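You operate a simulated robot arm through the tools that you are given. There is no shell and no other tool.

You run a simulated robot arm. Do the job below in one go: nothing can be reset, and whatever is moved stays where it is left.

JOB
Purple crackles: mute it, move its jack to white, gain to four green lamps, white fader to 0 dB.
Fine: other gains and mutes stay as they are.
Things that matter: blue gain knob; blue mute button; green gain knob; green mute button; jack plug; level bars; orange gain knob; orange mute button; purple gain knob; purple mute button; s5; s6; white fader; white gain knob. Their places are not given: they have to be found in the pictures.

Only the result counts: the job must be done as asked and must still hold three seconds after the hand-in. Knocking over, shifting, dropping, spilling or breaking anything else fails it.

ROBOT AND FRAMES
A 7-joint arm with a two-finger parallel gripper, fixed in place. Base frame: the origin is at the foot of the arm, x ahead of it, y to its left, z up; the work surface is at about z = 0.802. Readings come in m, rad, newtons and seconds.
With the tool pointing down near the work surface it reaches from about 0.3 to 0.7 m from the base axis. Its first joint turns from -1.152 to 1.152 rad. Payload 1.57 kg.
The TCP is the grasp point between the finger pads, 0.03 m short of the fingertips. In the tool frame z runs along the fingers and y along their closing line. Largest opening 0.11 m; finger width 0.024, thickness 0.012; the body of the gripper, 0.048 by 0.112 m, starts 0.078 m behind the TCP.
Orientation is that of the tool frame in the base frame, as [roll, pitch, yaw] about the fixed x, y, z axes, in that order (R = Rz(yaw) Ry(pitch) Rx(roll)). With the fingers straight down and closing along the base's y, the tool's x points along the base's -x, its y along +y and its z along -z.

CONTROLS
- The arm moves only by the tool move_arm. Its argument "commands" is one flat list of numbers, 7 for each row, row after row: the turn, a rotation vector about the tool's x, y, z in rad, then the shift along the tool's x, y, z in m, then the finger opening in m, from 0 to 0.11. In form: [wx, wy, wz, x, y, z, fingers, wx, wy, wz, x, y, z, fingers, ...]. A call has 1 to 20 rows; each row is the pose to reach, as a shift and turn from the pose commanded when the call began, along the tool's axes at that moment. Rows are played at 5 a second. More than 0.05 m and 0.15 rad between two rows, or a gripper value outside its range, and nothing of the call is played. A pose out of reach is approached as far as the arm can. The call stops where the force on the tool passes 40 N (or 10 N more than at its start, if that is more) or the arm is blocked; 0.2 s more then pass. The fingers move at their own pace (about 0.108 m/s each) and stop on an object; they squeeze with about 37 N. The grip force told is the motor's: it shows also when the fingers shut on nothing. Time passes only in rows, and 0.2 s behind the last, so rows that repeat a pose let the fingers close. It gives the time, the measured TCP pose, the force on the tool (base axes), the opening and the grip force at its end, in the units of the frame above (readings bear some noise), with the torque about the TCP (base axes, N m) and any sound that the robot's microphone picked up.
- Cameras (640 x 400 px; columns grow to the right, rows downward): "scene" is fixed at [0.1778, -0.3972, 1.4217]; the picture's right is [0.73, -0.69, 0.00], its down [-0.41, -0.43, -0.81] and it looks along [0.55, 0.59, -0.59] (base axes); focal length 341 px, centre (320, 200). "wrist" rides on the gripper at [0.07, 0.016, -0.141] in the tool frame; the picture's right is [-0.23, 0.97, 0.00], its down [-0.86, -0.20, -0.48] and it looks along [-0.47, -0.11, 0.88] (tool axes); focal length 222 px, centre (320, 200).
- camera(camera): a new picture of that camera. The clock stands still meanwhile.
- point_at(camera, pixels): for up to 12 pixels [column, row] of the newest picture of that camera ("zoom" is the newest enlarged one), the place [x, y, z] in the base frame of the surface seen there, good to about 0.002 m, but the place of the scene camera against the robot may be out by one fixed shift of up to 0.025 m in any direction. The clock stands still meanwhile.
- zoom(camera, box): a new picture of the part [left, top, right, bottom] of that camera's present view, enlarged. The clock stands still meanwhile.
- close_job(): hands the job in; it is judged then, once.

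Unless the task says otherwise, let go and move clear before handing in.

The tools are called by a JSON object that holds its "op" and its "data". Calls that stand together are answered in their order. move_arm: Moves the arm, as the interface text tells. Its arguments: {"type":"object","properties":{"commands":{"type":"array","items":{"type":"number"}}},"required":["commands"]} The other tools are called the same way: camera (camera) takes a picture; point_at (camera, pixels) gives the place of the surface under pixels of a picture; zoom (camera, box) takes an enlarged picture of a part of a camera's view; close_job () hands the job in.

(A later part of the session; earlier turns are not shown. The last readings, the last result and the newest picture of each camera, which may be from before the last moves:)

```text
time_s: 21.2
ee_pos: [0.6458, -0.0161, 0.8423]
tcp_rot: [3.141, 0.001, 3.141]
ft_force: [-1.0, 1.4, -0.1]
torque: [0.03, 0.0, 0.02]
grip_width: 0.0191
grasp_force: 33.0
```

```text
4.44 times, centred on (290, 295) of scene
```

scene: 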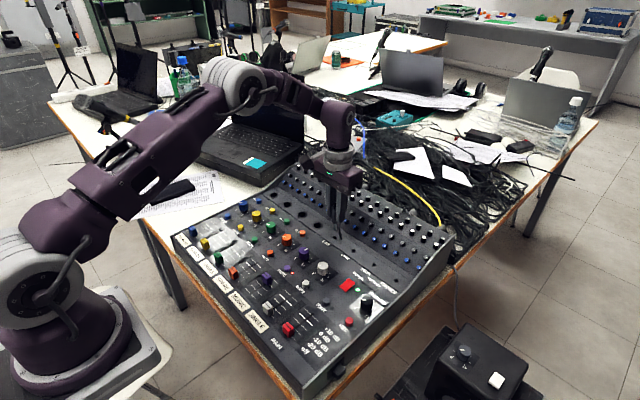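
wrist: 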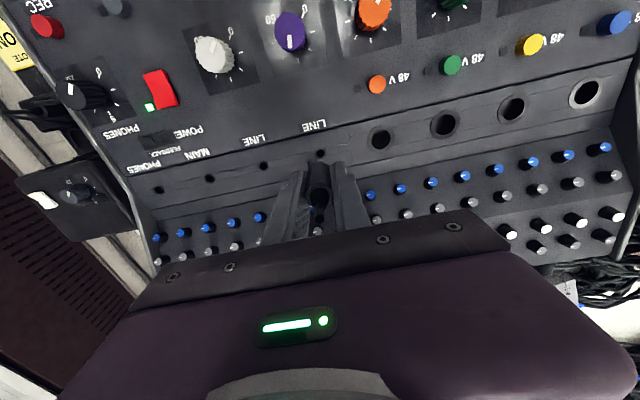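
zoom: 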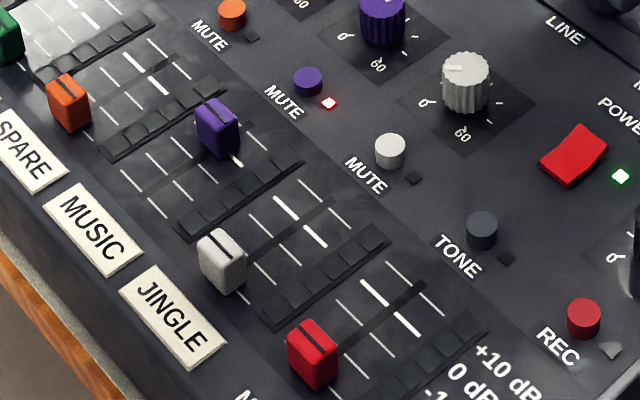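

The plug body is almost on the panel, and the purple lamps have gone dark. I'll press the last millimetres until a downward resistance shows.

{"op": "move_arm", "data": {"commands": [0, 0, 0, 0, 0, 0.001, 0.0, 0, 0, 0, 0, 0, 0.002, 0.0]}}

```text
time_s: 21.8
ee_pos: [0.6459, -0.0163, 0.8431]
tcp_rot: [3.141, -0.001, -3.141]
ft_force: [-1.0, -0.1, 4.6]
torque: [-0.02, 0.04, -0.04]
grip_width: 0.0191
grasp_force: 32.6
```

{"op": "move_arm", "data": {"commands": [0, 0, 0, 0, 0, 0.001, 0.0, 0, 0, 0, 0, 0, 0.002, 0.0]}}

{"op": "zoom", "data": {"camera": "scene", "box": [330, 210, 390, 260]}}

{"op": "zoom", "data": {"camera": "wrist", "box": [290, 145, 350, 205]}}

```text
time_s: 22.4
ee_pos: [0.6461, -0.0145, 0.8416]
tcp_rot: [-3.14, 0.002, 3.141]
ft_force: [-3.7, -2.2, 16.8]
torque: [-0.05, 0.2, 0.0]
grip_width: 0.0193
grasp_force: 33.7
```

```text
8.00 times, centred on (360, 235) of scene
```

zoom: 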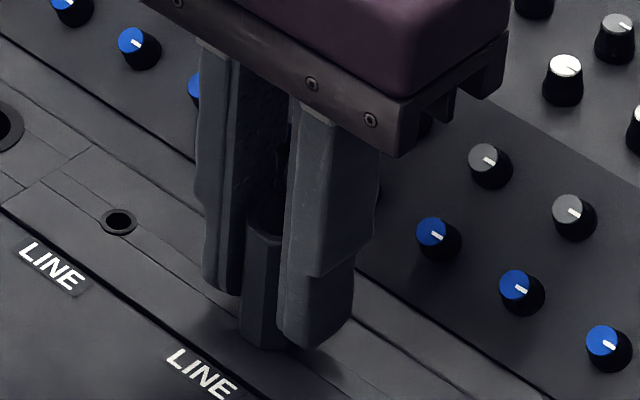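

```text
6.67 times, centred on (320, 175) of wrist
```

zoom: 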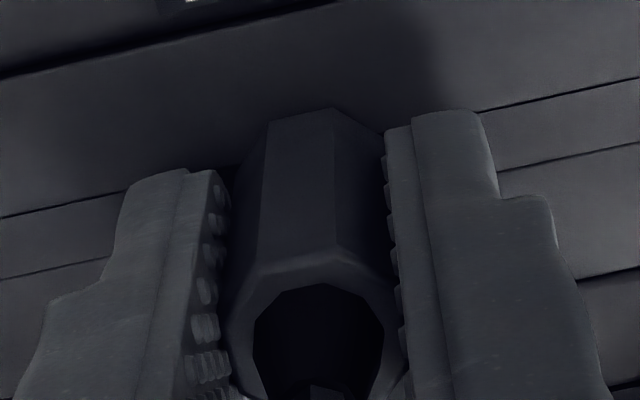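

The resistance rises to 16.8 N and z reads 0.8416, the same height as it had in s5, so the plug is seated. I'll ease off the push, open the fingers and rise.

{"op": "move_arm", "data": {"commands": [0, 0, 0, 0, 0, -0.0015, 0.0, 0, 0, 0, 0, 0, -0.002, 0.02, 0, 0, 0, 0, 0, -0.002, 0.04, 0, 0, 0, 0, 0, -0.002, 0.05, 0, 0, 0, 0, 0, -0.002, 0.05]}}

{"op": "zoom", "data": {"camera": "scene", "box": [330, 200, 390, 260]}}

{"op": "zoom", "data": {"camera": "wrist", "box": [270, 135, 370, 215]}}

```text
time_s: 23.6
ee_pos: [0.645, -0.0162, 0.8409]
tcp_rot: [3.14, -0.001, -3.141]
ft_force: [0.2, -0.1, 0.2]
torque: [0.01, -0.01, 0.01]
grip_width: 0.05
grasp_force: 0.0
```

```text
6.67 times, centred on (360, 230) of scene
```

zoom: 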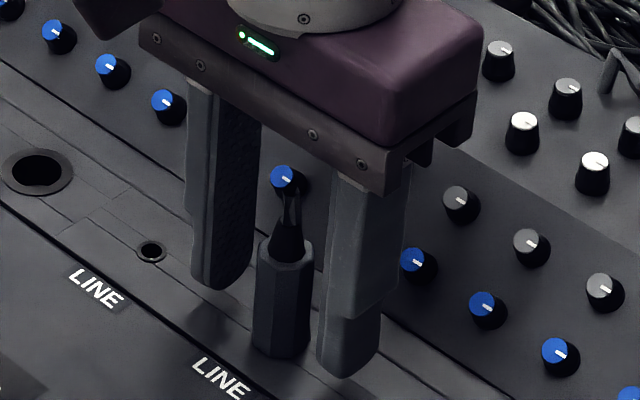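

```text
5.00 times, centred on (320, 175) of wrist
```

zoom: 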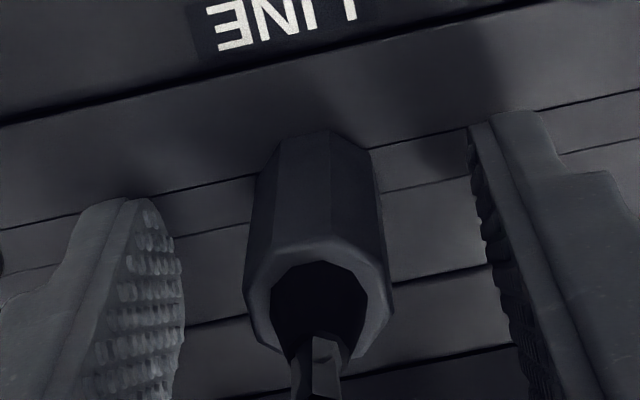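

The plug stands upright and seated in s6 at scene-zoom (285,300), free of the fingers. I'll rise clear and move to a hover behind the white gain knob for measuring.

{"op": "move_arm", "data": {"commands": [0, 0, 0, 0, 0, -0.03, 0.05, 0, 0, 0, 0, 0, -0.07, 0.05, 0, 0, 0, 0, 0, -0.11, 0.05, 0, 0, 0, 0.04, 0, -0.12, 0.05, 0, 0, 0, 0.08, 0, -0.12, 0.05, 0, 0, 0, 0.11, 0, -0.12, 0.05, 0, 0, 0, 0.11, 0, -0.12, 0.05]}}

{"op": "camera", "data": {"camera": "wrist"}}

{"op": "zoom", "data": {"camera": "scene", "box": [250, 200, 410, 320]}}

```text
time_s: 25.2
ee_pos: [0.5363, -0.0143, 0.9623]
tcp_rot: [-3.141, -0.001, -3.141]
ft_force: [-0.2, -0.4, -0.5]
torque: [0.03, 0.0, 0.01]
grip_width: 0.05
grasp_force: 0.1
```

```text
taken
```

wrist: 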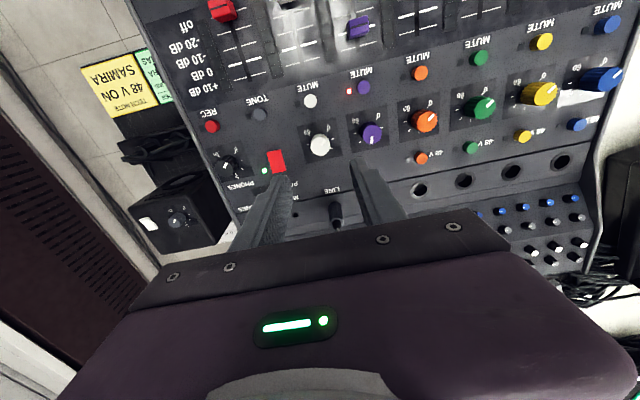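

```text
3.33 times, centred on (330, 260) of scene
```

zoom: 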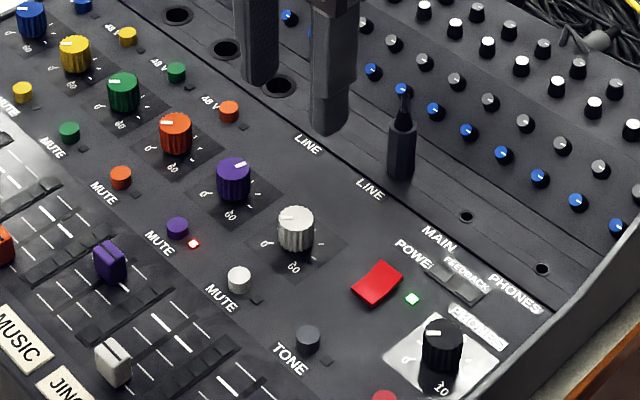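

{"op": "zoom", "data": {"camera": "wrist", "box": [250, 80, 400, 180]}}

{"op": "zoom", "data": {"camera": "wrist", "box": [290, 115, 350, 165]}}

```text
4.00 times, centred on (325, 130) of wrist
```

zoom: 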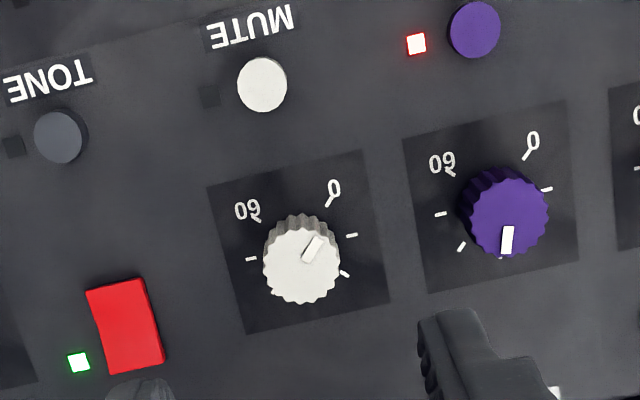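

```text
8.00 times, centred on (320, 140) of wrist
```

zoom: 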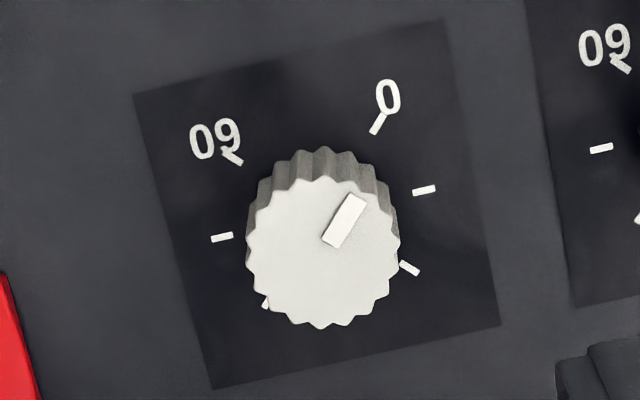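

The white pointer is at 0 and purple's is near 30, which gave three lamps, so white should need a bit over half a turn clockwise. I'll measure the white knob top and rim, plus the red POWER switch for clearance.

{"op": "point_at", "data": {"camera": "zoom", "pixels": [[322, 252], [252, 255], [394, 247], [330, 318], [318, 188], [352, 205], [333, 238], [5, 300], [322, 165]]}}

{"op": "point_at", "data": {"camera": "wrist", "pixels": [[270, 153], [283, 151], [286, 170], [274, 173], [310, 101], [336, 212], [336, 205], [371, 131], [360, 27], [289, 5]]}}

```text
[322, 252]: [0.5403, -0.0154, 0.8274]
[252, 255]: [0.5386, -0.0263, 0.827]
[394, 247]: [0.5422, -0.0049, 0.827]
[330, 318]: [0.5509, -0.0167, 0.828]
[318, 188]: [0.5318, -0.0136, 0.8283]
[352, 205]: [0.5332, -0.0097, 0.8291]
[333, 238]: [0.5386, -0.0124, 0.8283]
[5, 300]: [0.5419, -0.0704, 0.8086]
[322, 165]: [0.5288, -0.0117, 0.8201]
```

```text
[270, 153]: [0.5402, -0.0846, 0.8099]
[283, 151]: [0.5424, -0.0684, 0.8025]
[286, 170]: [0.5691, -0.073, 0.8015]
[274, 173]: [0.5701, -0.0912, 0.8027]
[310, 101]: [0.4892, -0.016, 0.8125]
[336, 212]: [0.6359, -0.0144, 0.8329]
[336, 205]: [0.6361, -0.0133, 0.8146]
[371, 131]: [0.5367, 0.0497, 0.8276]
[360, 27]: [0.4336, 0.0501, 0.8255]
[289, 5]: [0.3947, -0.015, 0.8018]
```

The white knob centre is (0.541, -0.0155), its top at 0.8275 and radius about 10 mm, with clearances over 4 cm all round. I'll align above it and pre-turn the gripper counter-clockwise by 1.2 rad, so there's travel for a clockwise turn.

{"op": "move_arm", "data": {"commands": [0, 0, -0.15, -0.0045, -0.001, 0, 0.045, 0, 0, -0.3, -0.0045, -0.001, 0, 0.045, 0, 0, -0.45, -0.0045, -0.001, 0, 0.045, 0, 0, -0.6, -0.0045, -0.001, 0, 0.045, 0, 0, -0.75, -0.0045, -0.001, 0, 0.045, 0, 0, -0.9, -0.0045, -0.001, 0, 0.045, 0, 0, -1.05, -0.0045, -0.001, 0, 0.045, 0, 0, -1.2, -0.0045, -0.001, 0, 0.045, 0, 0, -1.2, -0.0045, -0.001, 0, 0.045, 0, 0, -1.2, -0.0045, -0.001, 0, 0.045]}}

{"op": "camera", "data": {"camera": "wrist"}}

{"op": "camera", "data": {"camera": "scene"}}

```text
time_s: 27.4
ee_pos: [0.54, -0.0164, 0.962]
tcp_rot: [-3.141, -0.001, -1.941]
ft_force: [-0.5, -0.1, 0.4]
torque: [0.0, 0.02, -0.05]
grip_width: 0.0451
grasp_force: 0.0
```

```text
taken
```

wrist: 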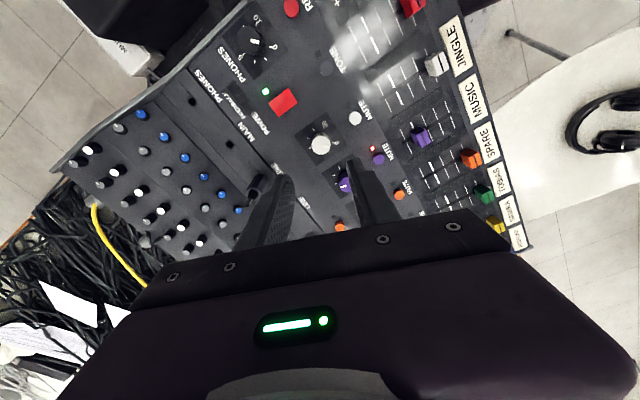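

```text
taken
```

scene: 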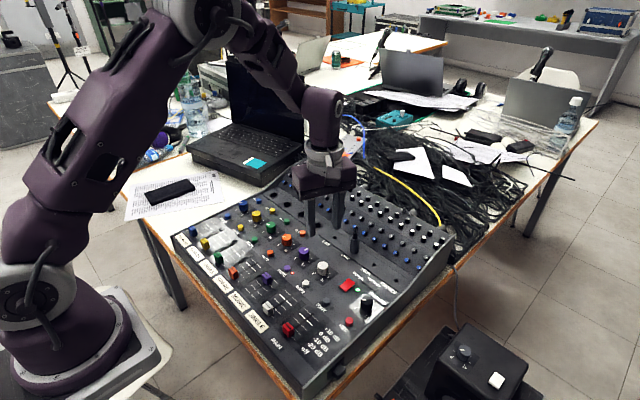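

The gripper has turned to yaw -1.94 without trouble. I'll re-measure the knob centre from this angle, near wrist (320,145).

{"op": "zoom", "data": {"camera": "wrist", "box": [290, 120, 350, 170]}}

```text
8.00 times, centred on (320, 145) of wrist
```

zoom: 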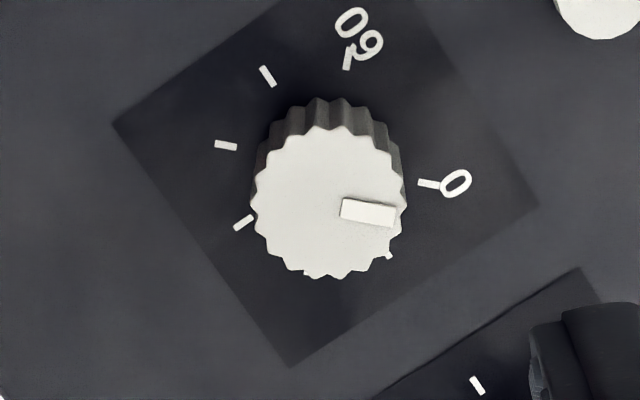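

{"op": "point_at", "data": {"camera": "zoom", "pixels": [[329, 203], [258, 205], [401, 205], [329, 133], [329, 272], [280, 155], [378, 252], [378, 155], [280, 252]]}}

{"op": "move_arm", "data": {"commands": [0, 0, 0, 0, 0, 0, 0.045]}}

```text
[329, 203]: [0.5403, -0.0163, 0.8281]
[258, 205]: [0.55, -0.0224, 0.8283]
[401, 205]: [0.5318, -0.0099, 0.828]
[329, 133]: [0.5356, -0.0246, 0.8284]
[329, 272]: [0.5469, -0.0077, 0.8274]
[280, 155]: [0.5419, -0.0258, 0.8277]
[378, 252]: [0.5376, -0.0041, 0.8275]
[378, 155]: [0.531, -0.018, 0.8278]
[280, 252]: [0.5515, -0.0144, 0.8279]
```

```text
time_s: 27.8
ee_pos: [0.5401, -0.0157, 0.9612]
tcp_rot: [3.142, 0.0, -1.941]
ft_force: [0.5, 0.4, 0.4]
torque: [-0.03, -0.03, 0.0]
grip_width: 0.0451
grasp_force: 0.1
```

The knob averages to (0.5408, -0.0159) against a TCP of (0.540, -0.016). I'll trim that and lower the open fingers around the knob.

{"op": "move_arm", "data": {"commands": [0, 0, 0, -0.0003, -0.0007, 0.04, 0.045, 0, 0, 0, -0.0003, -0.0007, 0.08, 0.045, 0, 0, 0, -0.0003, -0.0007, 0.105, 0.045, 0, 0, 0, -0.0003, -0.0007, 0.118, 0.045, 0, 0, 0, -0.0003, -0.0007, 0.1225, 0.045, 0, 0, 0, -0.0003, -0.0007, 0.1225, 0.045]}}

{"op": "zoom", "data": {"camera": "wrist", "box": [260, 110, 380, 210]}}

{"op": "zoom", "data": {"camera": "scene", "box": [270, 220, 390, 310]}}

```text
time_s: 29.2
ee_pos: [0.5418, -0.0171, 0.8388]
tcp_rot: [3.14, 0.001, -1.943]
ft_force: [0.0, -0.3, -0.3]
torque: [-0.02, -0.03, 0.04]
grip_width: 0.0451
grasp_force: 0.1
```

```text
4.00 times, centred on (320, 160) of wrist
```

zoom: 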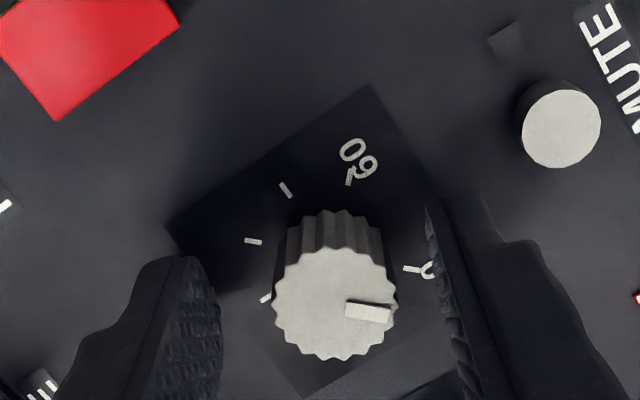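

```text
4.44 times, centred on (330, 265) of scene
```

zoom: 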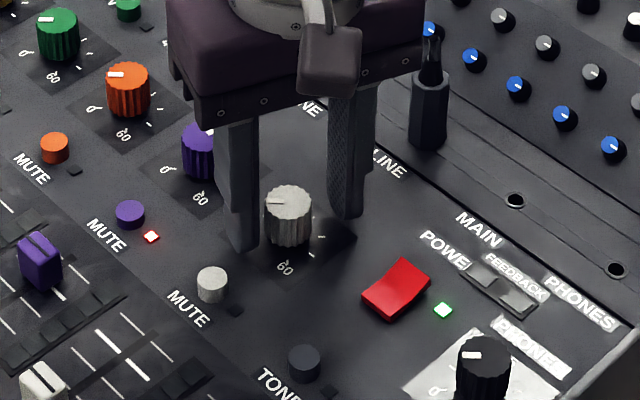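

The knob is between the fingers with both sides clear. I'll close on it and check the side forces.

{"op": "move_arm", "data": {"commands": [0, 0, 0, 0, 0, 0, 0.025, 0, 0, 0, 0, 0, 0, 0.0, 0, 0, 0, 0, 0, 0, 0.0, 0, 0, 0, 0, 0, 0, 0.0]}}

```text
time_s: 30.2
ee_pos: [0.5398, -0.0153, 0.8398]
tcp_rot: [3.136, -0.001, -1.941]
ft_force: [-29.7, 13.7, 5.8]
torque: [-0.02, 0.45, -0.07]
grip_width: 0.0245
grasp_force: 35.7
```

Closing produced 33 N along the closing line, so the knob sits off-centre toward +y of the tool. I'll shift 1 mm that way and read the force again.

{"op": "move_arm", "data": {"commands": [0, 0, 0, 0, 0.001, 0, 0.0, 0, 0, 0, 0, 0.001, 0, 0.0]}}

{"op": "zoom", "data": {"camera": "wrist", "box": [260, 110, 380, 210]}}

```text
time_s: 30.8
ee_pos: [0.5399, -0.0168, 0.8406]
tcp_rot: [3.141, -0.002, -1.942]
ft_force: [-23.9, 14.4, -0.8]
torque: [-0.43, 0.56, -0.1]
grip_width: 0.0245
grasp_force: 36.0
```

```text
4.00 times, centred on (320, 160) of wrist
```

zoom: 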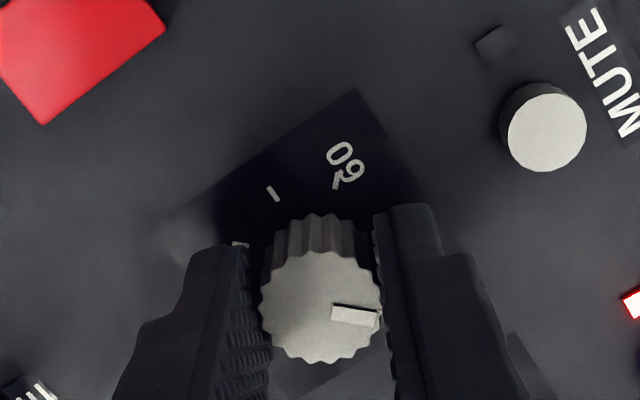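

The force fell only slightly to about 28 N. I'll keep shifting toward +y of the tool in small steps to find the balance.

{"op": "move_arm", "data": {"commands": [0, 0, 0, 0, 0.0015, 0, 0.0, 0, 0, 0, 0, 0.0015, 0, 0.0, 0, 0, 0, 0, 0.0015, 0, 0.0]}}

```text
time_s: 31.6
ee_pos: [0.5394, -0.0165, 0.8397]
tcp_rot: [-3.138, 0.0, -1.944]
ft_force: [-9.6, 6.0, -4.4]
torque: [0.14, 0.59, -0.11]
grip_width: 0.0246
grasp_force: 36.3
```

{"op": "move_arm", "data": {"commands": [0, 0, 0, 0, 0.001, 0, 0.0, 0, 0, 0, 0, 0.001, 0, 0.0]}}

{"op": "zoom", "data": {"camera": "wrist", "box": [260, 110, 380, 210]}}

```text
time_s: 32.2
ee_pos: [0.5391, -0.0158, 0.8391]
tcp_rot: [-3.138, 0.001, -1.942]
ft_force: [5.7, 2.4, -9.9]
torque: [-0.26, 0.39, -0.08]
grip_width: 0.0243
grasp_force: 36.5
```

```text
4.00 times, centred on (320, 160) of wrist
```

zoom: 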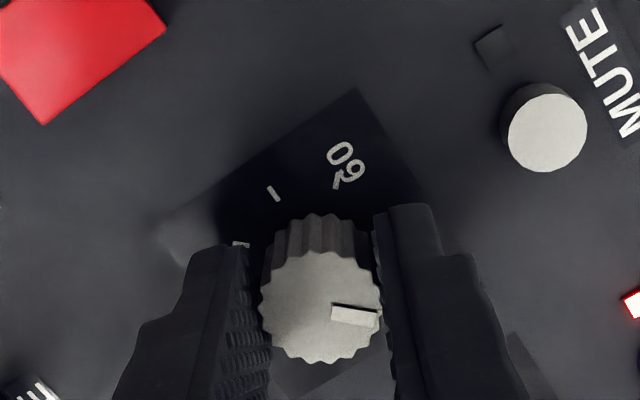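

The side force is balanced now and the knob is held at 0.0243 m. I'll start turning clockwise by 0.3 rad and check that the knob follows.

{"op": "move_arm", "data": {"commands": [0, 0, 0.1, 0, 0, 0.0005, 0.0, 0, 0, 0.2, 0, 0, 0.0005, 0.0, 0, 0, 0.3, 0, 0, 0.0005, 0.0, 0, 0, 0.3, 0, 0, 0.0005, 0.0]}}

{"op": "zoom", "data": {"camera": "scene", "box": [230, 220, 390, 340]}}

{"op": "zoom", "data": {"camera": "wrist", "box": [260, 110, 380, 210]}}

```text
time_s: 33.2
ee_pos: [0.5395, -0.0162, 0.8398]
tcp_rot: [-3.138, 0.001, -2.244]
ft_force: [12.3, -3.2, 18.4]
torque: [-0.26, 0.29, 0.0]
grip_width: 0.0246
grasp_force: 36.3
```

```text
3.33 times, centred on (310, 280) of scene
```

zoom: 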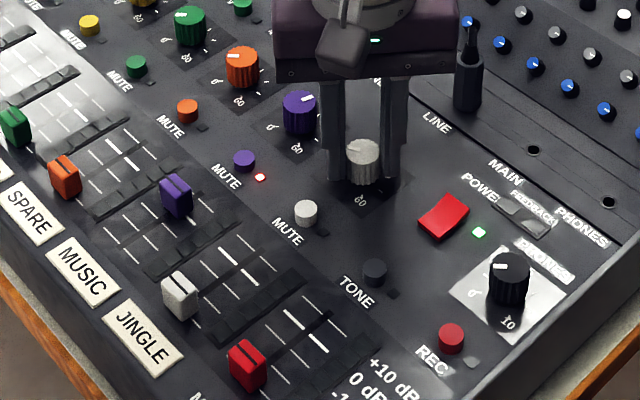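

```text
4.00 times, centred on (320, 160) of wrist
```

zoom: 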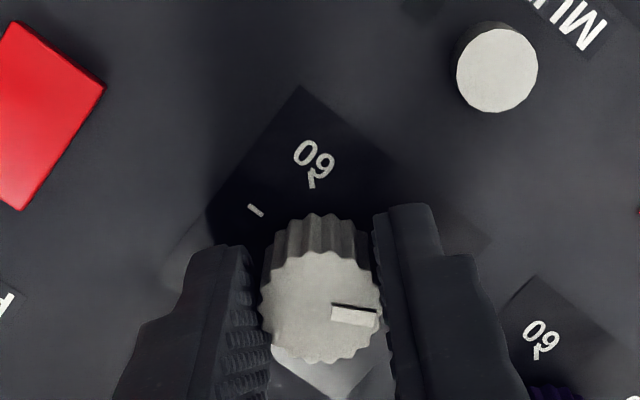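

The knob follows the fingers, its pointer staying fixed in the wrist view. I'll ease the small forces and turn a further 0.9 rad.

{"op": "move_arm", "data": {"commands": [0, 0, 0.05, 0, -0.0008, -0.0006, 0.0, 0, 0, 0.15, 0, -0.0008, -0.0006, 0.0, 0, 0, 0.25, 0, -0.0008, -0.0006, 0.0, 0, 0, 0.35, 0, -0.0008, -0.0006, 0.0, 0, 0, 0.45, 0, -0.0008, -0.0006, 0.0, 0, 0, 0.45, 0, -0.0008, -0.0006, 0.0]}}

{"op": "zoom", "data": {"camera": "scene", "box": [230, 220, 390, 340]}}

```text
time_s: 34.6
ee_pos: [0.5389, -0.0151, 0.8385]
tcp_rot: [3.14, 0.001, -2.694]
ft_force: [13.3, 8.5, 1.3]
torque: [0.23, -1.21, -0.01]
grip_width: 0.0244
grasp_force: 36.2
```

```text
3.33 times, centred on (310, 280) of scene
```

zoom: 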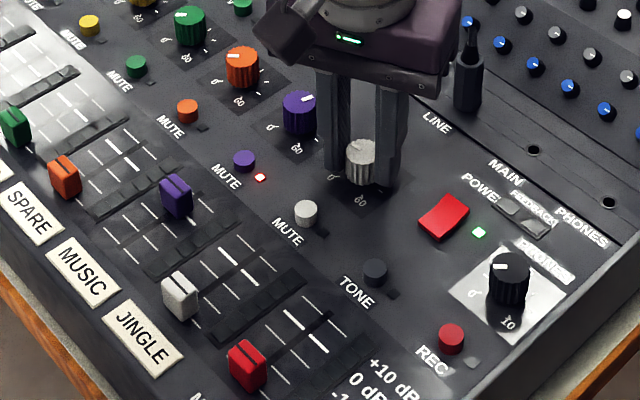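

Side force is about 16 N along tool -x, so I'll shift 1.3 mm that way while turning another 0.45 rad.

{"op": "move_arm", "data": {"commands": [0, 0, 0.05, -0.0013, 0, 0, 0.0, 0, 0, 0.15, -0.0013, 0, 0, 0.0, 0, 0, 0.25, -0.0013, 0, 0, 0.0, 0, 0, 0.35, -0.0013, 0, 0, 0.0, 0, 0, 0.45, -0.0013, 0, 0, 0.0, 0, 0, 0.45, -0.0013, 0, 0, 0.0]}}

{"op": "zoom", "data": {"camera": "scene", "box": [230, 220, 390, 340]}}

{"op": "zoom", "data": {"camera": "wrist", "box": [260, 110, 380, 210]}}

```text
time_s: 36.0
ee_pos: [0.5397, -0.0149, 0.8385]
tcp_rot: [-3.142, -0.001, 3.14]
ft_force: [-10.9, 14.1, 21.2]
torque: [0.02, 0.65, 0.02]
grip_width: 0.0244
grasp_force: 36.6
```

```text
3.33 times, centred on (310, 280) of scene
```

zoom: 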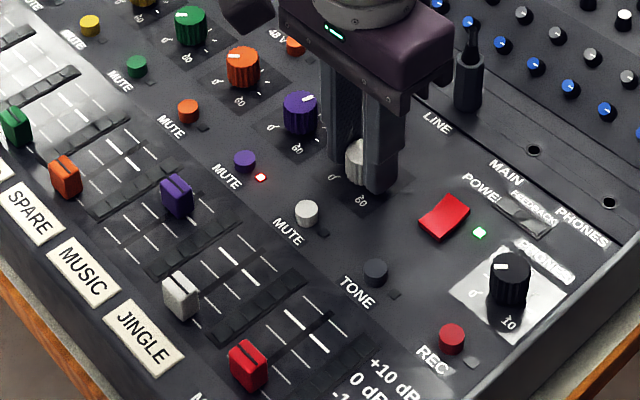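

```text
4.00 times, centred on (320, 160) of wrist
```

zoom: 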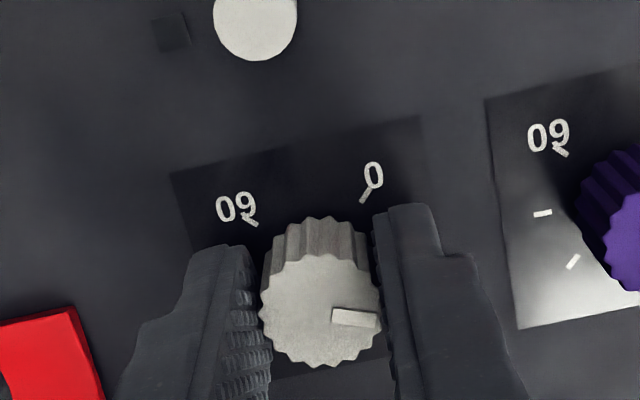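

1.2 rad done, no lamps yet, and the pointer now points toward wrist-right (about the 15 to 20 mark). I'll relieve the forces and go on turning 0.45 rad.

{"op": "move_arm", "data": {"commands": [0, 0, 0.0, 0.0008, 0.001, -0.001, 0.0, 0, 0, 0.1, 0.0008, 0.001, -0.001, 0.0, 0, 0, 0.2, 0.0008, 0.001, -0.001, 0.0, 0, 0, 0.3, 0.0008, 0.001, -0.001, 0.0, 0, 0, 0.4, 0.0008, 0.001, -0.001, 0.0, 0, 0, 0.45, 0.0008, 0.001, -0.001, 0.0, 0, 0, 0.45, 0.0008, 0.001, -0.001, 0.0]}}

{"op": "zoom", "data": {"camera": "scene", "box": [230, 220, 390, 340]}}

{"op": "zoom", "data": {"camera": "wrist", "box": [260, 110, 380, 210]}}

```text
time_s: 37.6
ee_pos: [0.5388, -0.0144, 0.8394]
tcp_rot: [-3.14, -0.001, 2.689]
ft_force: [-4.2, -0.6, -22.1]
torque: [0.12, 0.11, -0.04]
grip_width: 0.0241
grasp_force: 36.0
```

```text
3.33 times, centred on (310, 280) of scene
```

zoom: 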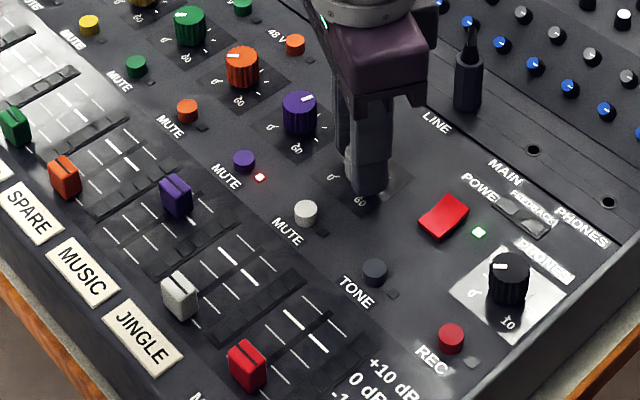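

```text
4.00 times, centred on (320, 160) of wrist
```

zoom: 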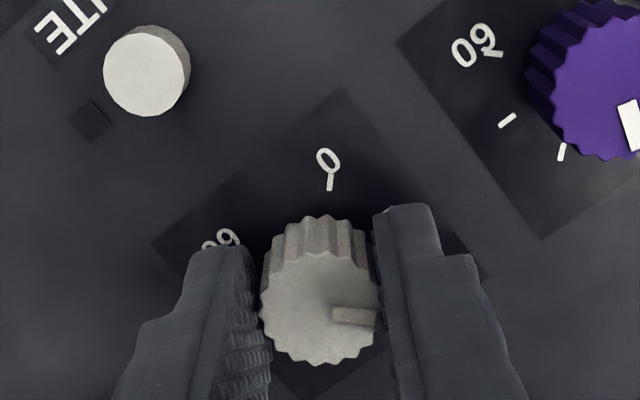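

1.65 rad done; white's bar at scene-zoom (240,310) is still dark, which could simply be low gain. I'll ease the vertical force and turn on by 0.45 rad.

{"op": "move_arm", "data": {"commands": [0, 0, 0.05, 0.0, 0, 0.0005, 0.0, 0, 0, 0.15, 0, 0, 0.0005, 0.0, 0, 0, 0.25, 0, 0, 0.0005, 0.0, 0, 0, 0.35, 0, 0, 0.0005, 0.0, 0, 0, 0.45, 0, 0, 0.0005, 0.0, 0, 0, 0.45, 0, 0, 0.0005, 0.0]}}

{"op": "zoom", "data": {"camera": "scene", "box": [230, 220, 390, 340]}}

```text
time_s: 39.0
ee_pos: [0.5395, -0.0147, 0.8412]
tcp_rot: [3.14, 0.001, 2.241]
ft_force: [-1.2, -0.2, 6.4]
torque: [-0.05, 0.23, 0.0]
grip_width: 0.0239
grasp_force: 35.9
```

```text
3.33 times, centred on (310, 280) of scene
```

zoom: 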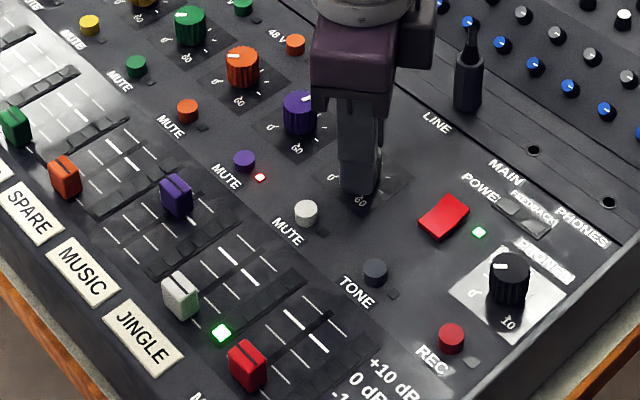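

The first white lamp at scene-zoom (221,333) is lit, so the connection works and the meter is before the fader. I'll turn another 0.45 rad.

{"op": "move_arm", "data": {"commands": [0, 0, 0.05, 0.0, 0, -0.0001, 0.0, 0, 0, 0.15, 0, 0, -0.0001, 0.0, 0, 0, 0.25, 0, 0, -0.0001, 0.0, 0, 0, 0.35, 0, 0, -0.0001, 0.0, 0, 0, 0.45, 0, 0, -0.0001, 0.0, 0, 0, 0.45, 0, 0, -0.0001, 0.0]}}

{"op": "zoom", "data": {"camera": "scene", "box": [230, 220, 390, 340]}}

{"op": "zoom", "data": {"camera": "wrist", "box": [260, 110, 380, 210]}}

```text
time_s: 40.4
ee_pos: [0.5389, -0.0143, 0.8397]
tcp_rot: [3.141, 0.002, 1.792]
ft_force: [7.9, 6.8, 8.8]
torque: [0.51, 0.01, -0.01]
grip_width: 0.0239
grasp_force: 36.3
```

```text
3.33 times, centred on (310, 280) of scene
```

zoom: 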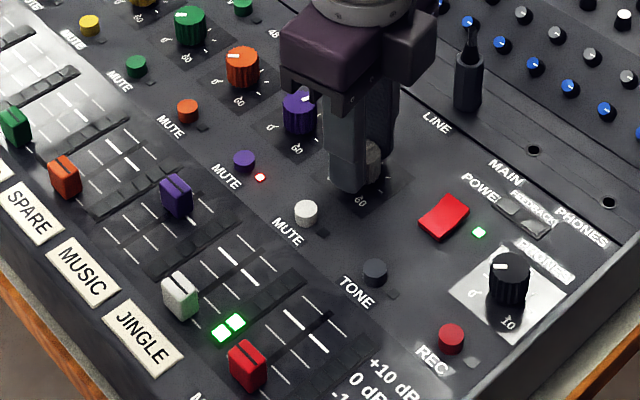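

```text
4.00 times, centred on (320, 160) of wrist
```

zoom: 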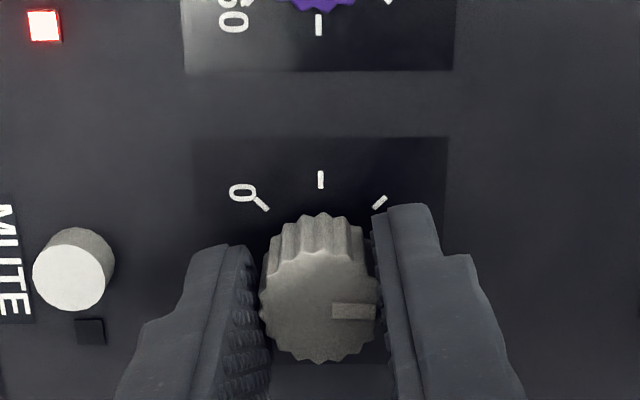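

Two lamps are lit at 2.55 rad. I'll continue with 0.3 rad while easing the side force.

{"op": "move_arm", "data": {"commands": [0, 0, 0.05, 0.0004, 0.0007, -0.0002, 0.0, 0, 0, 0.15, 0.0004, 0.0007, -0.0002, 0.0, 0, 0, 0.25, 0.0004, 0.0007, -0.0002, 0.0, 0, 0, 0.3, 0.0004, 0.0007, -0.0002, 0.0, 0, 0, 0.3, 0.0004, 0.0007, -0.0002, 0.0]}}

{"op": "zoom", "data": {"camera": "scene", "box": [230, 220, 390, 340]}}

```text
time_s: 41.6
ee_pos: [0.5402, -0.0147, 0.8395]
tcp_rot: [3.14, 0.0, 1.491]
ft_force: [11.8, 0.5, 4.7]
torque: [-0.29, -0.15, 0.03]
grip_width: 0.0241
grasp_force: 36.1
```

```text
3.33 times, centred on (310, 280) of scene
```

zoom: 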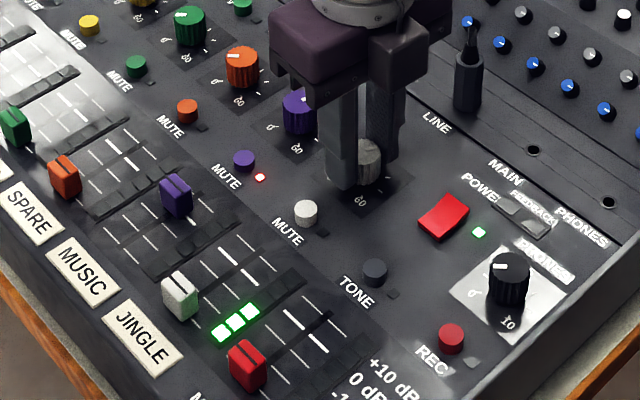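

Three lamps at 2.85 rad. I'll turn on in 0.15 rad steps now, with a 1 mm side correction.

{"op": "move_arm", "data": {"commands": [0, 0, 0.05, 0.0, 0.001, -0.0001, 0.0, 0, 0, 0.1, 0.0, 0.001, -0.0001, 0.0, 0, 0, 0.15, 0, 0.001, -0.0001, 0.0, 0, 0, 0.15, 0, 0.001, -0.0001, 0.0]}}

{"op": "zoom", "data": {"camera": "scene", "box": [230, 260, 350, 340]}}

```text
time_s: 42.6
ee_pos: [0.5398, -0.0135, 0.8397]
tcp_rot: [3.141, -0.001, 1.34]
ft_force: [2.0, 2.8, 17.0]
torque: [-0.38, 0.1, 0.03]
grip_width: 0.0239
grasp_force: 36.6
```

```text
5.00 times, centred on (290, 300) of scene
```

zoom: 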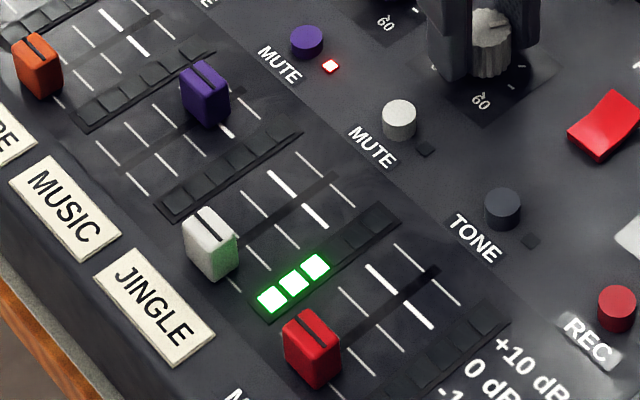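

Still three lamps at 3.0 rad. Another 0.15 rad.

{"op": "move_arm", "data": {"commands": [0, 0, 0.05, 0.0, 0, -0.0004, 0.0, 0, 0, 0.1, 0.0, 0, -0.0004, 0.0, 0, 0, 0.15, 0, 0, -0.0004, 0.0, 0, 0, 0.15, 0, 0, -0.0004, 0.0]}}

{"op": "zoom", "data": {"camera": "scene", "box": [230, 260, 350, 340]}}

```text
time_s: 43.6
ee_pos: [0.5401, -0.0142, 0.8386]
tcp_rot: [-3.14, -0.001, 1.189]
ft_force: [-4.0, -0.1, -1.4]
torque: [0.87, -0.49, -0.01]
grip_width: 0.024
grasp_force: 36.1
```

```text
5.00 times, centred on (290, 300) of scene
```

zoom: 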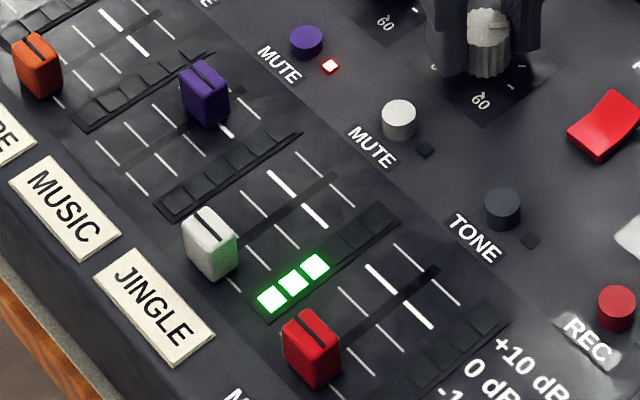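

Three lamps still at 3.15 rad. I'll turn another 0.1 rad, watching for the fourth.

{"op": "move_arm", "data": {"commands": [0, 0, 0.05, 0.0, 0, 0, 0.0, 0, 0, 0.1, 0.0, 0, 0, 0.0, 0, 0, 0.1, 0, 0, 0, 0.0]}}

{"op": "zoom", "data": {"camera": "scene", "box": [230, 260, 350, 340]}}

```text
time_s: 44.4
ee_pos: [0.5411, -0.0141, 0.8398]
tcp_rot: [-3.14, 0.002, 1.092]
ft_force: [-4.4, -8.0, -4.6]
torque: [-0.57, 0.24, 0.02]
grip_width: 0.0237
grasp_force: 35.8
```

```text
5.00 times, centred on (290, 300) of scene
```

zoom: 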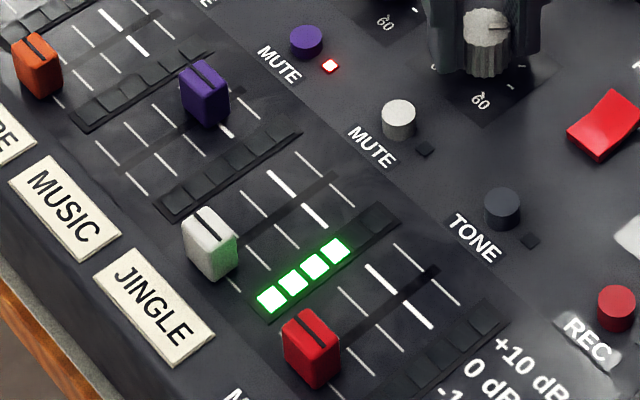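

Four green lamps are lit at 3.25 rad. I'll add 0.1 rad for margin, so the setting sits well inside the fourth step.

{"op": "move_arm", "data": {"commands": [0, 0, 0.05, 0.0, 0, 0, 0.0, 0, 0, 0.1, 0.0, 0, 0, 0.0, 0, 0, 0.1, 0, 0, 0, 0.0]}}

{"op": "zoom", "data": {"camera": "scene", "box": [230, 260, 350, 340]}}

```text
time_s: 45.2
ee_pos: [0.5398, -0.0142, 0.8392]
tcp_rot: [-3.141, 0.002, 0.991]
ft_force: [-9.2, -10.5, 2.9]
torque: [-0.69, 0.64, 0.0]
grip_width: 0.0242
grasp_force: 35.8
```

```text
5.00 times, centred on (290, 300) of scene
```

zoom: 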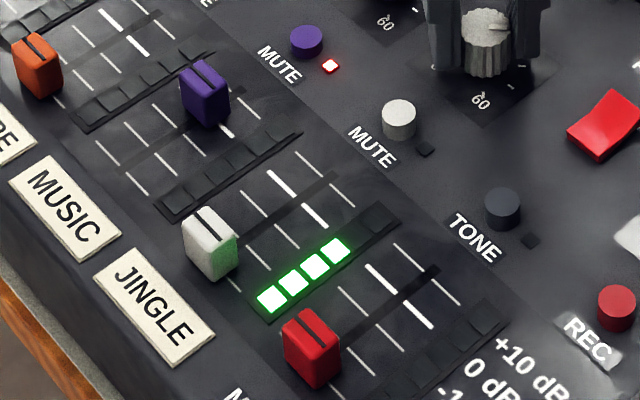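

Still four lamps. I'll relieve the 14 N along tool -x, then open the fingers and rise.

{"op": "move_arm", "data": {"commands": [0, 0, 0, -0.0012, 0, 0, 0.0, 0, 0, 0, -0.0012, 0, 0, 0.0, 0, 0, 0, -0.0012, 0, 0, 0.03, 0, 0, 0, -0.0012, 0, 0, 0.042, 0, 0, 0, -0.0012, 0, 0, 0.042]}}

{"op": "zoom", "data": {"camera": "scene", "box": [230, 220, 390, 340]}}

{"op": "zoom", "data": {"camera": "wrist", "box": [260, 110, 380, 210]}}

```text
time_s: 46.4
ee_pos: [0.5407, -0.0135, 0.8402]
tcp_rot: [3.141, 0.001, 0.991]
ft_force: [0.7, -0.5, -0.4]
torque: [0.03, 0.0, 0.0]
grip_width: 0.0421
grasp_force: 0.0
```

```text
3.33 times, centred on (310, 280) of scene
```

zoom: 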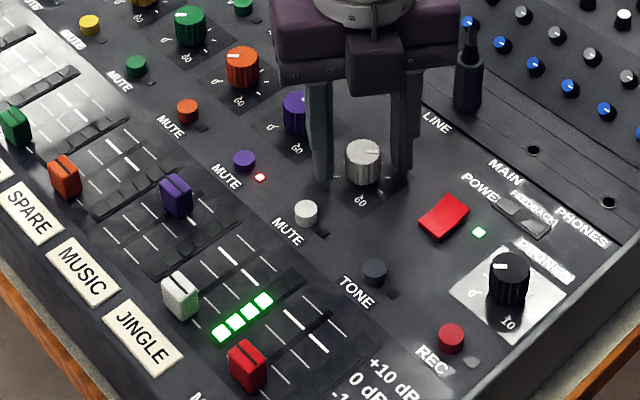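

```text
4.00 times, centred on (320, 160) of wrist
```

zoom: 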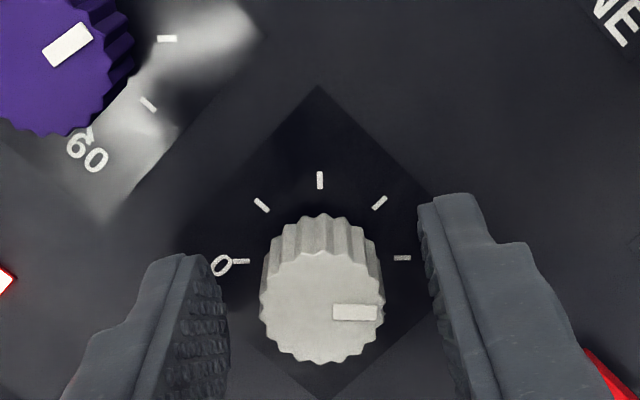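

Four lamps hold with the knob free. I'll rise straight up and turn the gripper back to its original heading.

{"op": "move_arm", "data": {"commands": [0, 0, 0, 0, 0, -0.03, 0.042, 0, 0, 0, 0, 0, -0.07, 0.042, 0, 0, 0, 0, 0, -0.11, 0.042, 0, 0, -0.15, 0, 0, -0.12, 0.042, 0, 0, -0.3, 0, 0, -0.12, 0.042, 0, 0, -0.45, 0, 0, -0.12, 0.042, 0, 0, -0.6, 0, 0, -0.12, 0.042, 0, 0, -0.75, 0, 0, -0.12, 0.042, 0, 0, -0.9, 0, 0, -0.12, 0.042, 0, 0, -1.05, 0, 0, -0.12, 0.042, 0, 0, -1.2, 0, 0, -0.12, 0.042, 0, 0, -1.35, 0, 0, -0.12, 0.042, 0, 0, -1.5, 0, 0, -0.12, 0.042, 0, 0, -1.65, 0, 0, -0.12, 0.042, 0, 0, -1.8, 0, 0, -0.12, 0.042, 0, 0, -1.95, 0, 0, -0.12, 0.042, 0, 0, -2.1, 0, 0, -0.12, 0.042, 0, 0, -2.15, 0, 0, -0.12, 0.042, 0, 0, -2.15, 0, 0, -0.12, 0.042]}}

```text
time_s: 50.4
ee_pos: [0.5392, -0.0158, 0.9593]
tcp_rot: [-3.142, 0.0, -3.138]
ft_force: [-0.3, -0.5, 0.1]
torque: [0.01, -0.02, 0.02]
grip_width: 0.0422
grasp_force: 0.1
```

Back at yaw π, hovering at z 0.959. I'll move back over the white fader and look at its scale.

{"op": "move_arm", "data": {"commands": [0, 0, 0, 0.04, 0, 0, 0.042, 0, 0, 0, 0.08, 0, 0, 0.042, 0, 0, 0, 0.12, 0, 0, 0.042, 0, 0, 0, 0.14, 0, 0, 0.042, 0, 0, 0, 0.14, 0, 0, 0.042]}}

{"op": "camera", "data": {"camera": "wrist"}}

{"op": "zoom", "data": {"camera": "scene", "box": [230, 220, 390, 340]}}

```text
time_s: 51.6
ee_pos: [0.3966, -0.0131, 0.9597]
tcp_rot: [-3.141, 0.001, 3.141]
ft_force: [0.1, 0.6, -0.7]
torque: [0.03, 0.04, 0.02]
grip_width: 0.042
grasp_force: 0.1
```

```text
taken
```

wrist: 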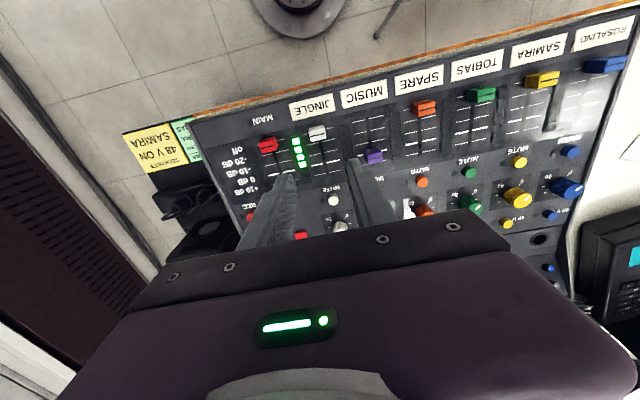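

```text
3.33 times, centred on (310, 280) of scene
```

zoom: 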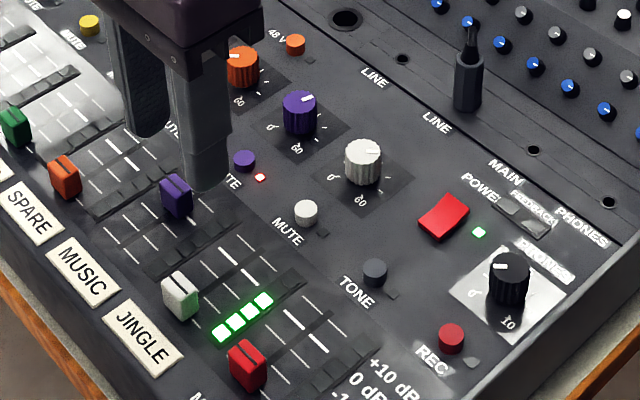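

{"op": "zoom", "data": {"camera": "wrist", "box": [220, 100, 400, 220]}}

{"op": "zoom", "data": {"camera": "wrist", "box": [285, 115, 385, 195]}}

```text
3.33 times, centred on (310, 160) of wrist
```

zoom: 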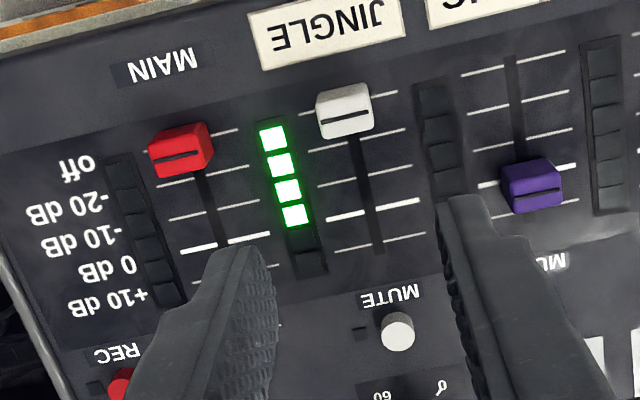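

```text
5.00 times, centred on (335, 155) of wrist
```

zoom: 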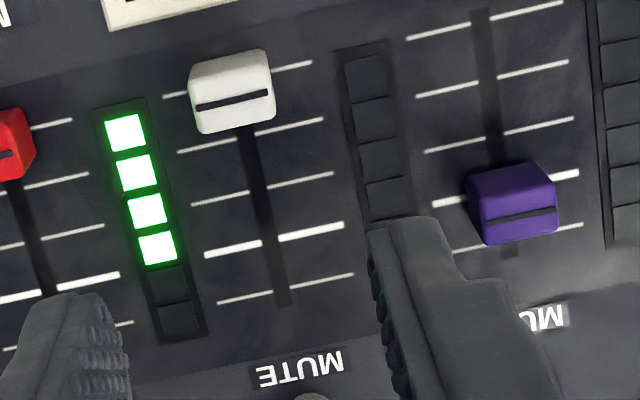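

I'll measure the white fader's scale marks: off near zoom (300,66), the bold 0 dB line near (232,249) and (312,234), +10 near (320,284), and the cap itself.

{"op": "point_at", "data": {"camera": "zoom", "pixels": [[300, 66], [307, 124], [314, 178], [230, 248], [312, 233], [238, 298], [325, 282], [232, 101], [203, 97], [262, 90], [230, 65], [235, 125]]}}

{"op": "point_at", "data": {"camera": "wrist", "pixels": [[316, 134], [374, 154], [374, 158], [369, 150]]}}

```text
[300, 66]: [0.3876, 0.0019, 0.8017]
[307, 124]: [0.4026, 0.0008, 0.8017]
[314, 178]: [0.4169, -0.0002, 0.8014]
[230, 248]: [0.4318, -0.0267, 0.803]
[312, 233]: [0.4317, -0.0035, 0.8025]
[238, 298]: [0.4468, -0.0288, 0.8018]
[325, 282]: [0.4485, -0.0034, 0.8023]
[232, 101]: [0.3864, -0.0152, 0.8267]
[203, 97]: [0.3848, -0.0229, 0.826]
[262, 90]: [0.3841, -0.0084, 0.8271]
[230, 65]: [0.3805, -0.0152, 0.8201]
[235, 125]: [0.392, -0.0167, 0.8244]
```

```text
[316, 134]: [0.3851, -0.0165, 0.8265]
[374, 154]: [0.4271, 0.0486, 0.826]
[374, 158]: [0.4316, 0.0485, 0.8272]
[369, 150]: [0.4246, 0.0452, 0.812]
```

0 dB lies at x≈0.4318 and the cap's line is at about 0.3866, so it must travel about 0.045 m forward (purple's line at 0.4316 agrees). I'll lower the open fingers around the white cap.

{"op": "move_arm", "data": {"commands": [0, 0, 0, 0.0108, -0.0018, 0, 0.042, 0, 0, 0, 0.0108, -0.0018, 0.04, 0.042, 0, 0, 0, 0.0108, -0.0018, 0.08, 0.042, 0, 0, 0, 0.0108, -0.0018, 0.105, 0.042, 0, 0, 0, 0.0108, -0.0018, 0.1195, 0.042, 0, 0, 0, 0.0108, -0.0018, 0.1195, 0.042]}}

{"op": "zoom", "data": {"camera": "wrist", "box": [250, 120, 390, 210]}}

{"op": "zoom", "data": {"camera": "scene", "box": [230, 260, 350, 340]}}

```text
time_s: 53.0
ee_pos: [0.3874, -0.016, 0.8401]
tcp_rot: [-3.14, -0.001, -3.141]
ft_force: [-0.2, 0.4, 0.5]
torque: [-0.01, -0.01, -0.02]
grip_width: 0.0421
grasp_force: 0.1
```

```text
4.44 times, centred on (320, 165) of wrist
```

zoom: 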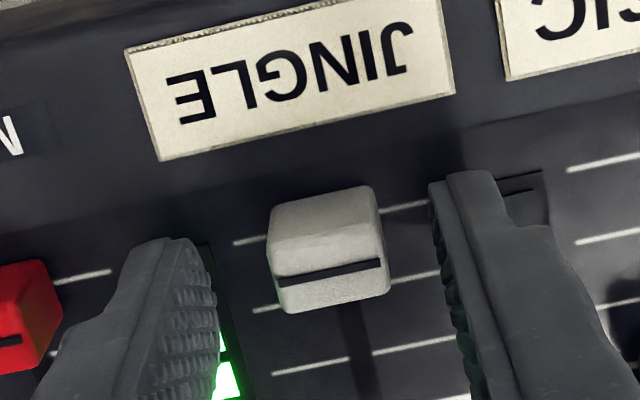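

```text
5.00 times, centred on (290, 300) of scene
```

zoom: 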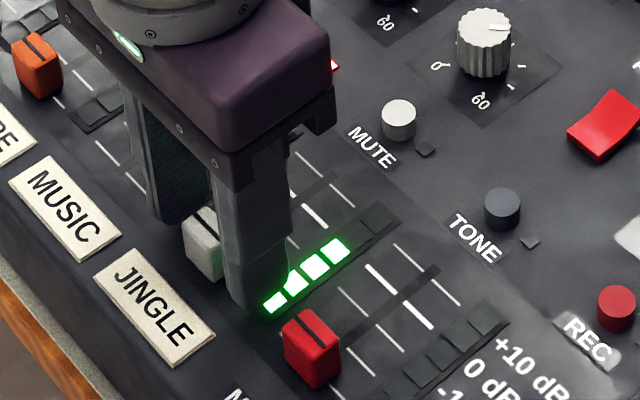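

The cap is centred between the fingers. I'll close on it and read the side force.

{"op": "move_arm", "data": {"commands": [0, 0, 0, 0, 0, 0, 0.025, 0, 0, 0, 0, 0, 0, 0.0, 0, 0, 0, 0, 0, 0, 0.0, 0, 0, 0, 0, 0, 0, 0.0]}}

{"op": "zoom", "data": {"camera": "wrist", "box": [250, 120, 390, 210]}}

```text
time_s: 54.0
ee_pos: [0.3883, -0.0155, 0.8394]
tcp_rot: [3.141, 0.002, -3.139]
ft_force: [-0.7, 36.6, -5.2]
torque: [0.77, 0.11, -0.13]
grip_width: 0.0185
grasp_force: 33.4
```

```text
4.44 times, centred on (320, 165) of wrist
```

zoom: 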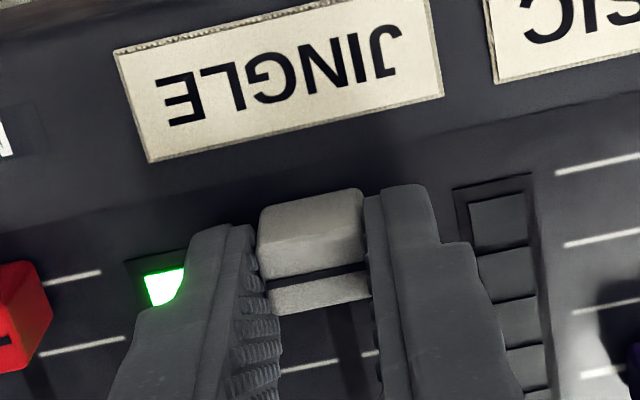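

There's 36.6 N along +y, so the fingers are some 3 mm off. I'll shift in +y in two steps to balance it.

{"op": "move_arm", "data": {"commands": [0, 0, 0, 0, 0.0008, 0, 0.0, 0, 0, 0, 0, 0.0016, 0, 0.0, 0, 0, 0, 0, 0.002, 0, 0.0]}}

```text
time_s: 54.8
ee_pos: [0.3882, -0.0163, 0.8401]
tcp_rot: [-3.14, -0.002, -3.14]
ft_force: [-0.7, 20.6, -24.2]
torque: [0.43, -0.31, -0.1]
grip_width: 0.0188
grasp_force: 32.8
```

{"op": "move_arm", "data": {"commands": [0, 0, 0, 0, 0.001, 0.0005, 0.0, 0, 0, 0, 0, 0.0018, 0.0006, 0.0, 0, 0, 0, 0, 0.0018, 0.0006, 0.0]}}

{"op": "zoom", "data": {"camera": "wrist", "box": [250, 120, 390, 210]}}

```text
time_s: 55.6
ee_pos: [0.388, -0.015, 0.8405]
tcp_rot: [-3.14, 0.0, 3.138]
ft_force: [-1.3, -6.9, 6.3]
torque: [-0.14, 0.42, 0.08]
grip_width: 0.0191
grasp_force: 32.8
```

```text
4.44 times, centred on (320, 165) of wrist
```

zoom: 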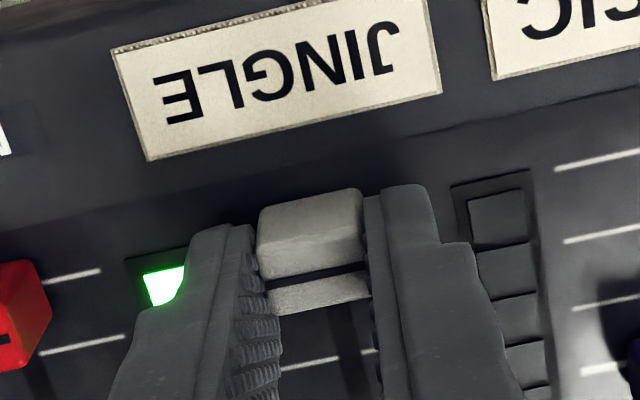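

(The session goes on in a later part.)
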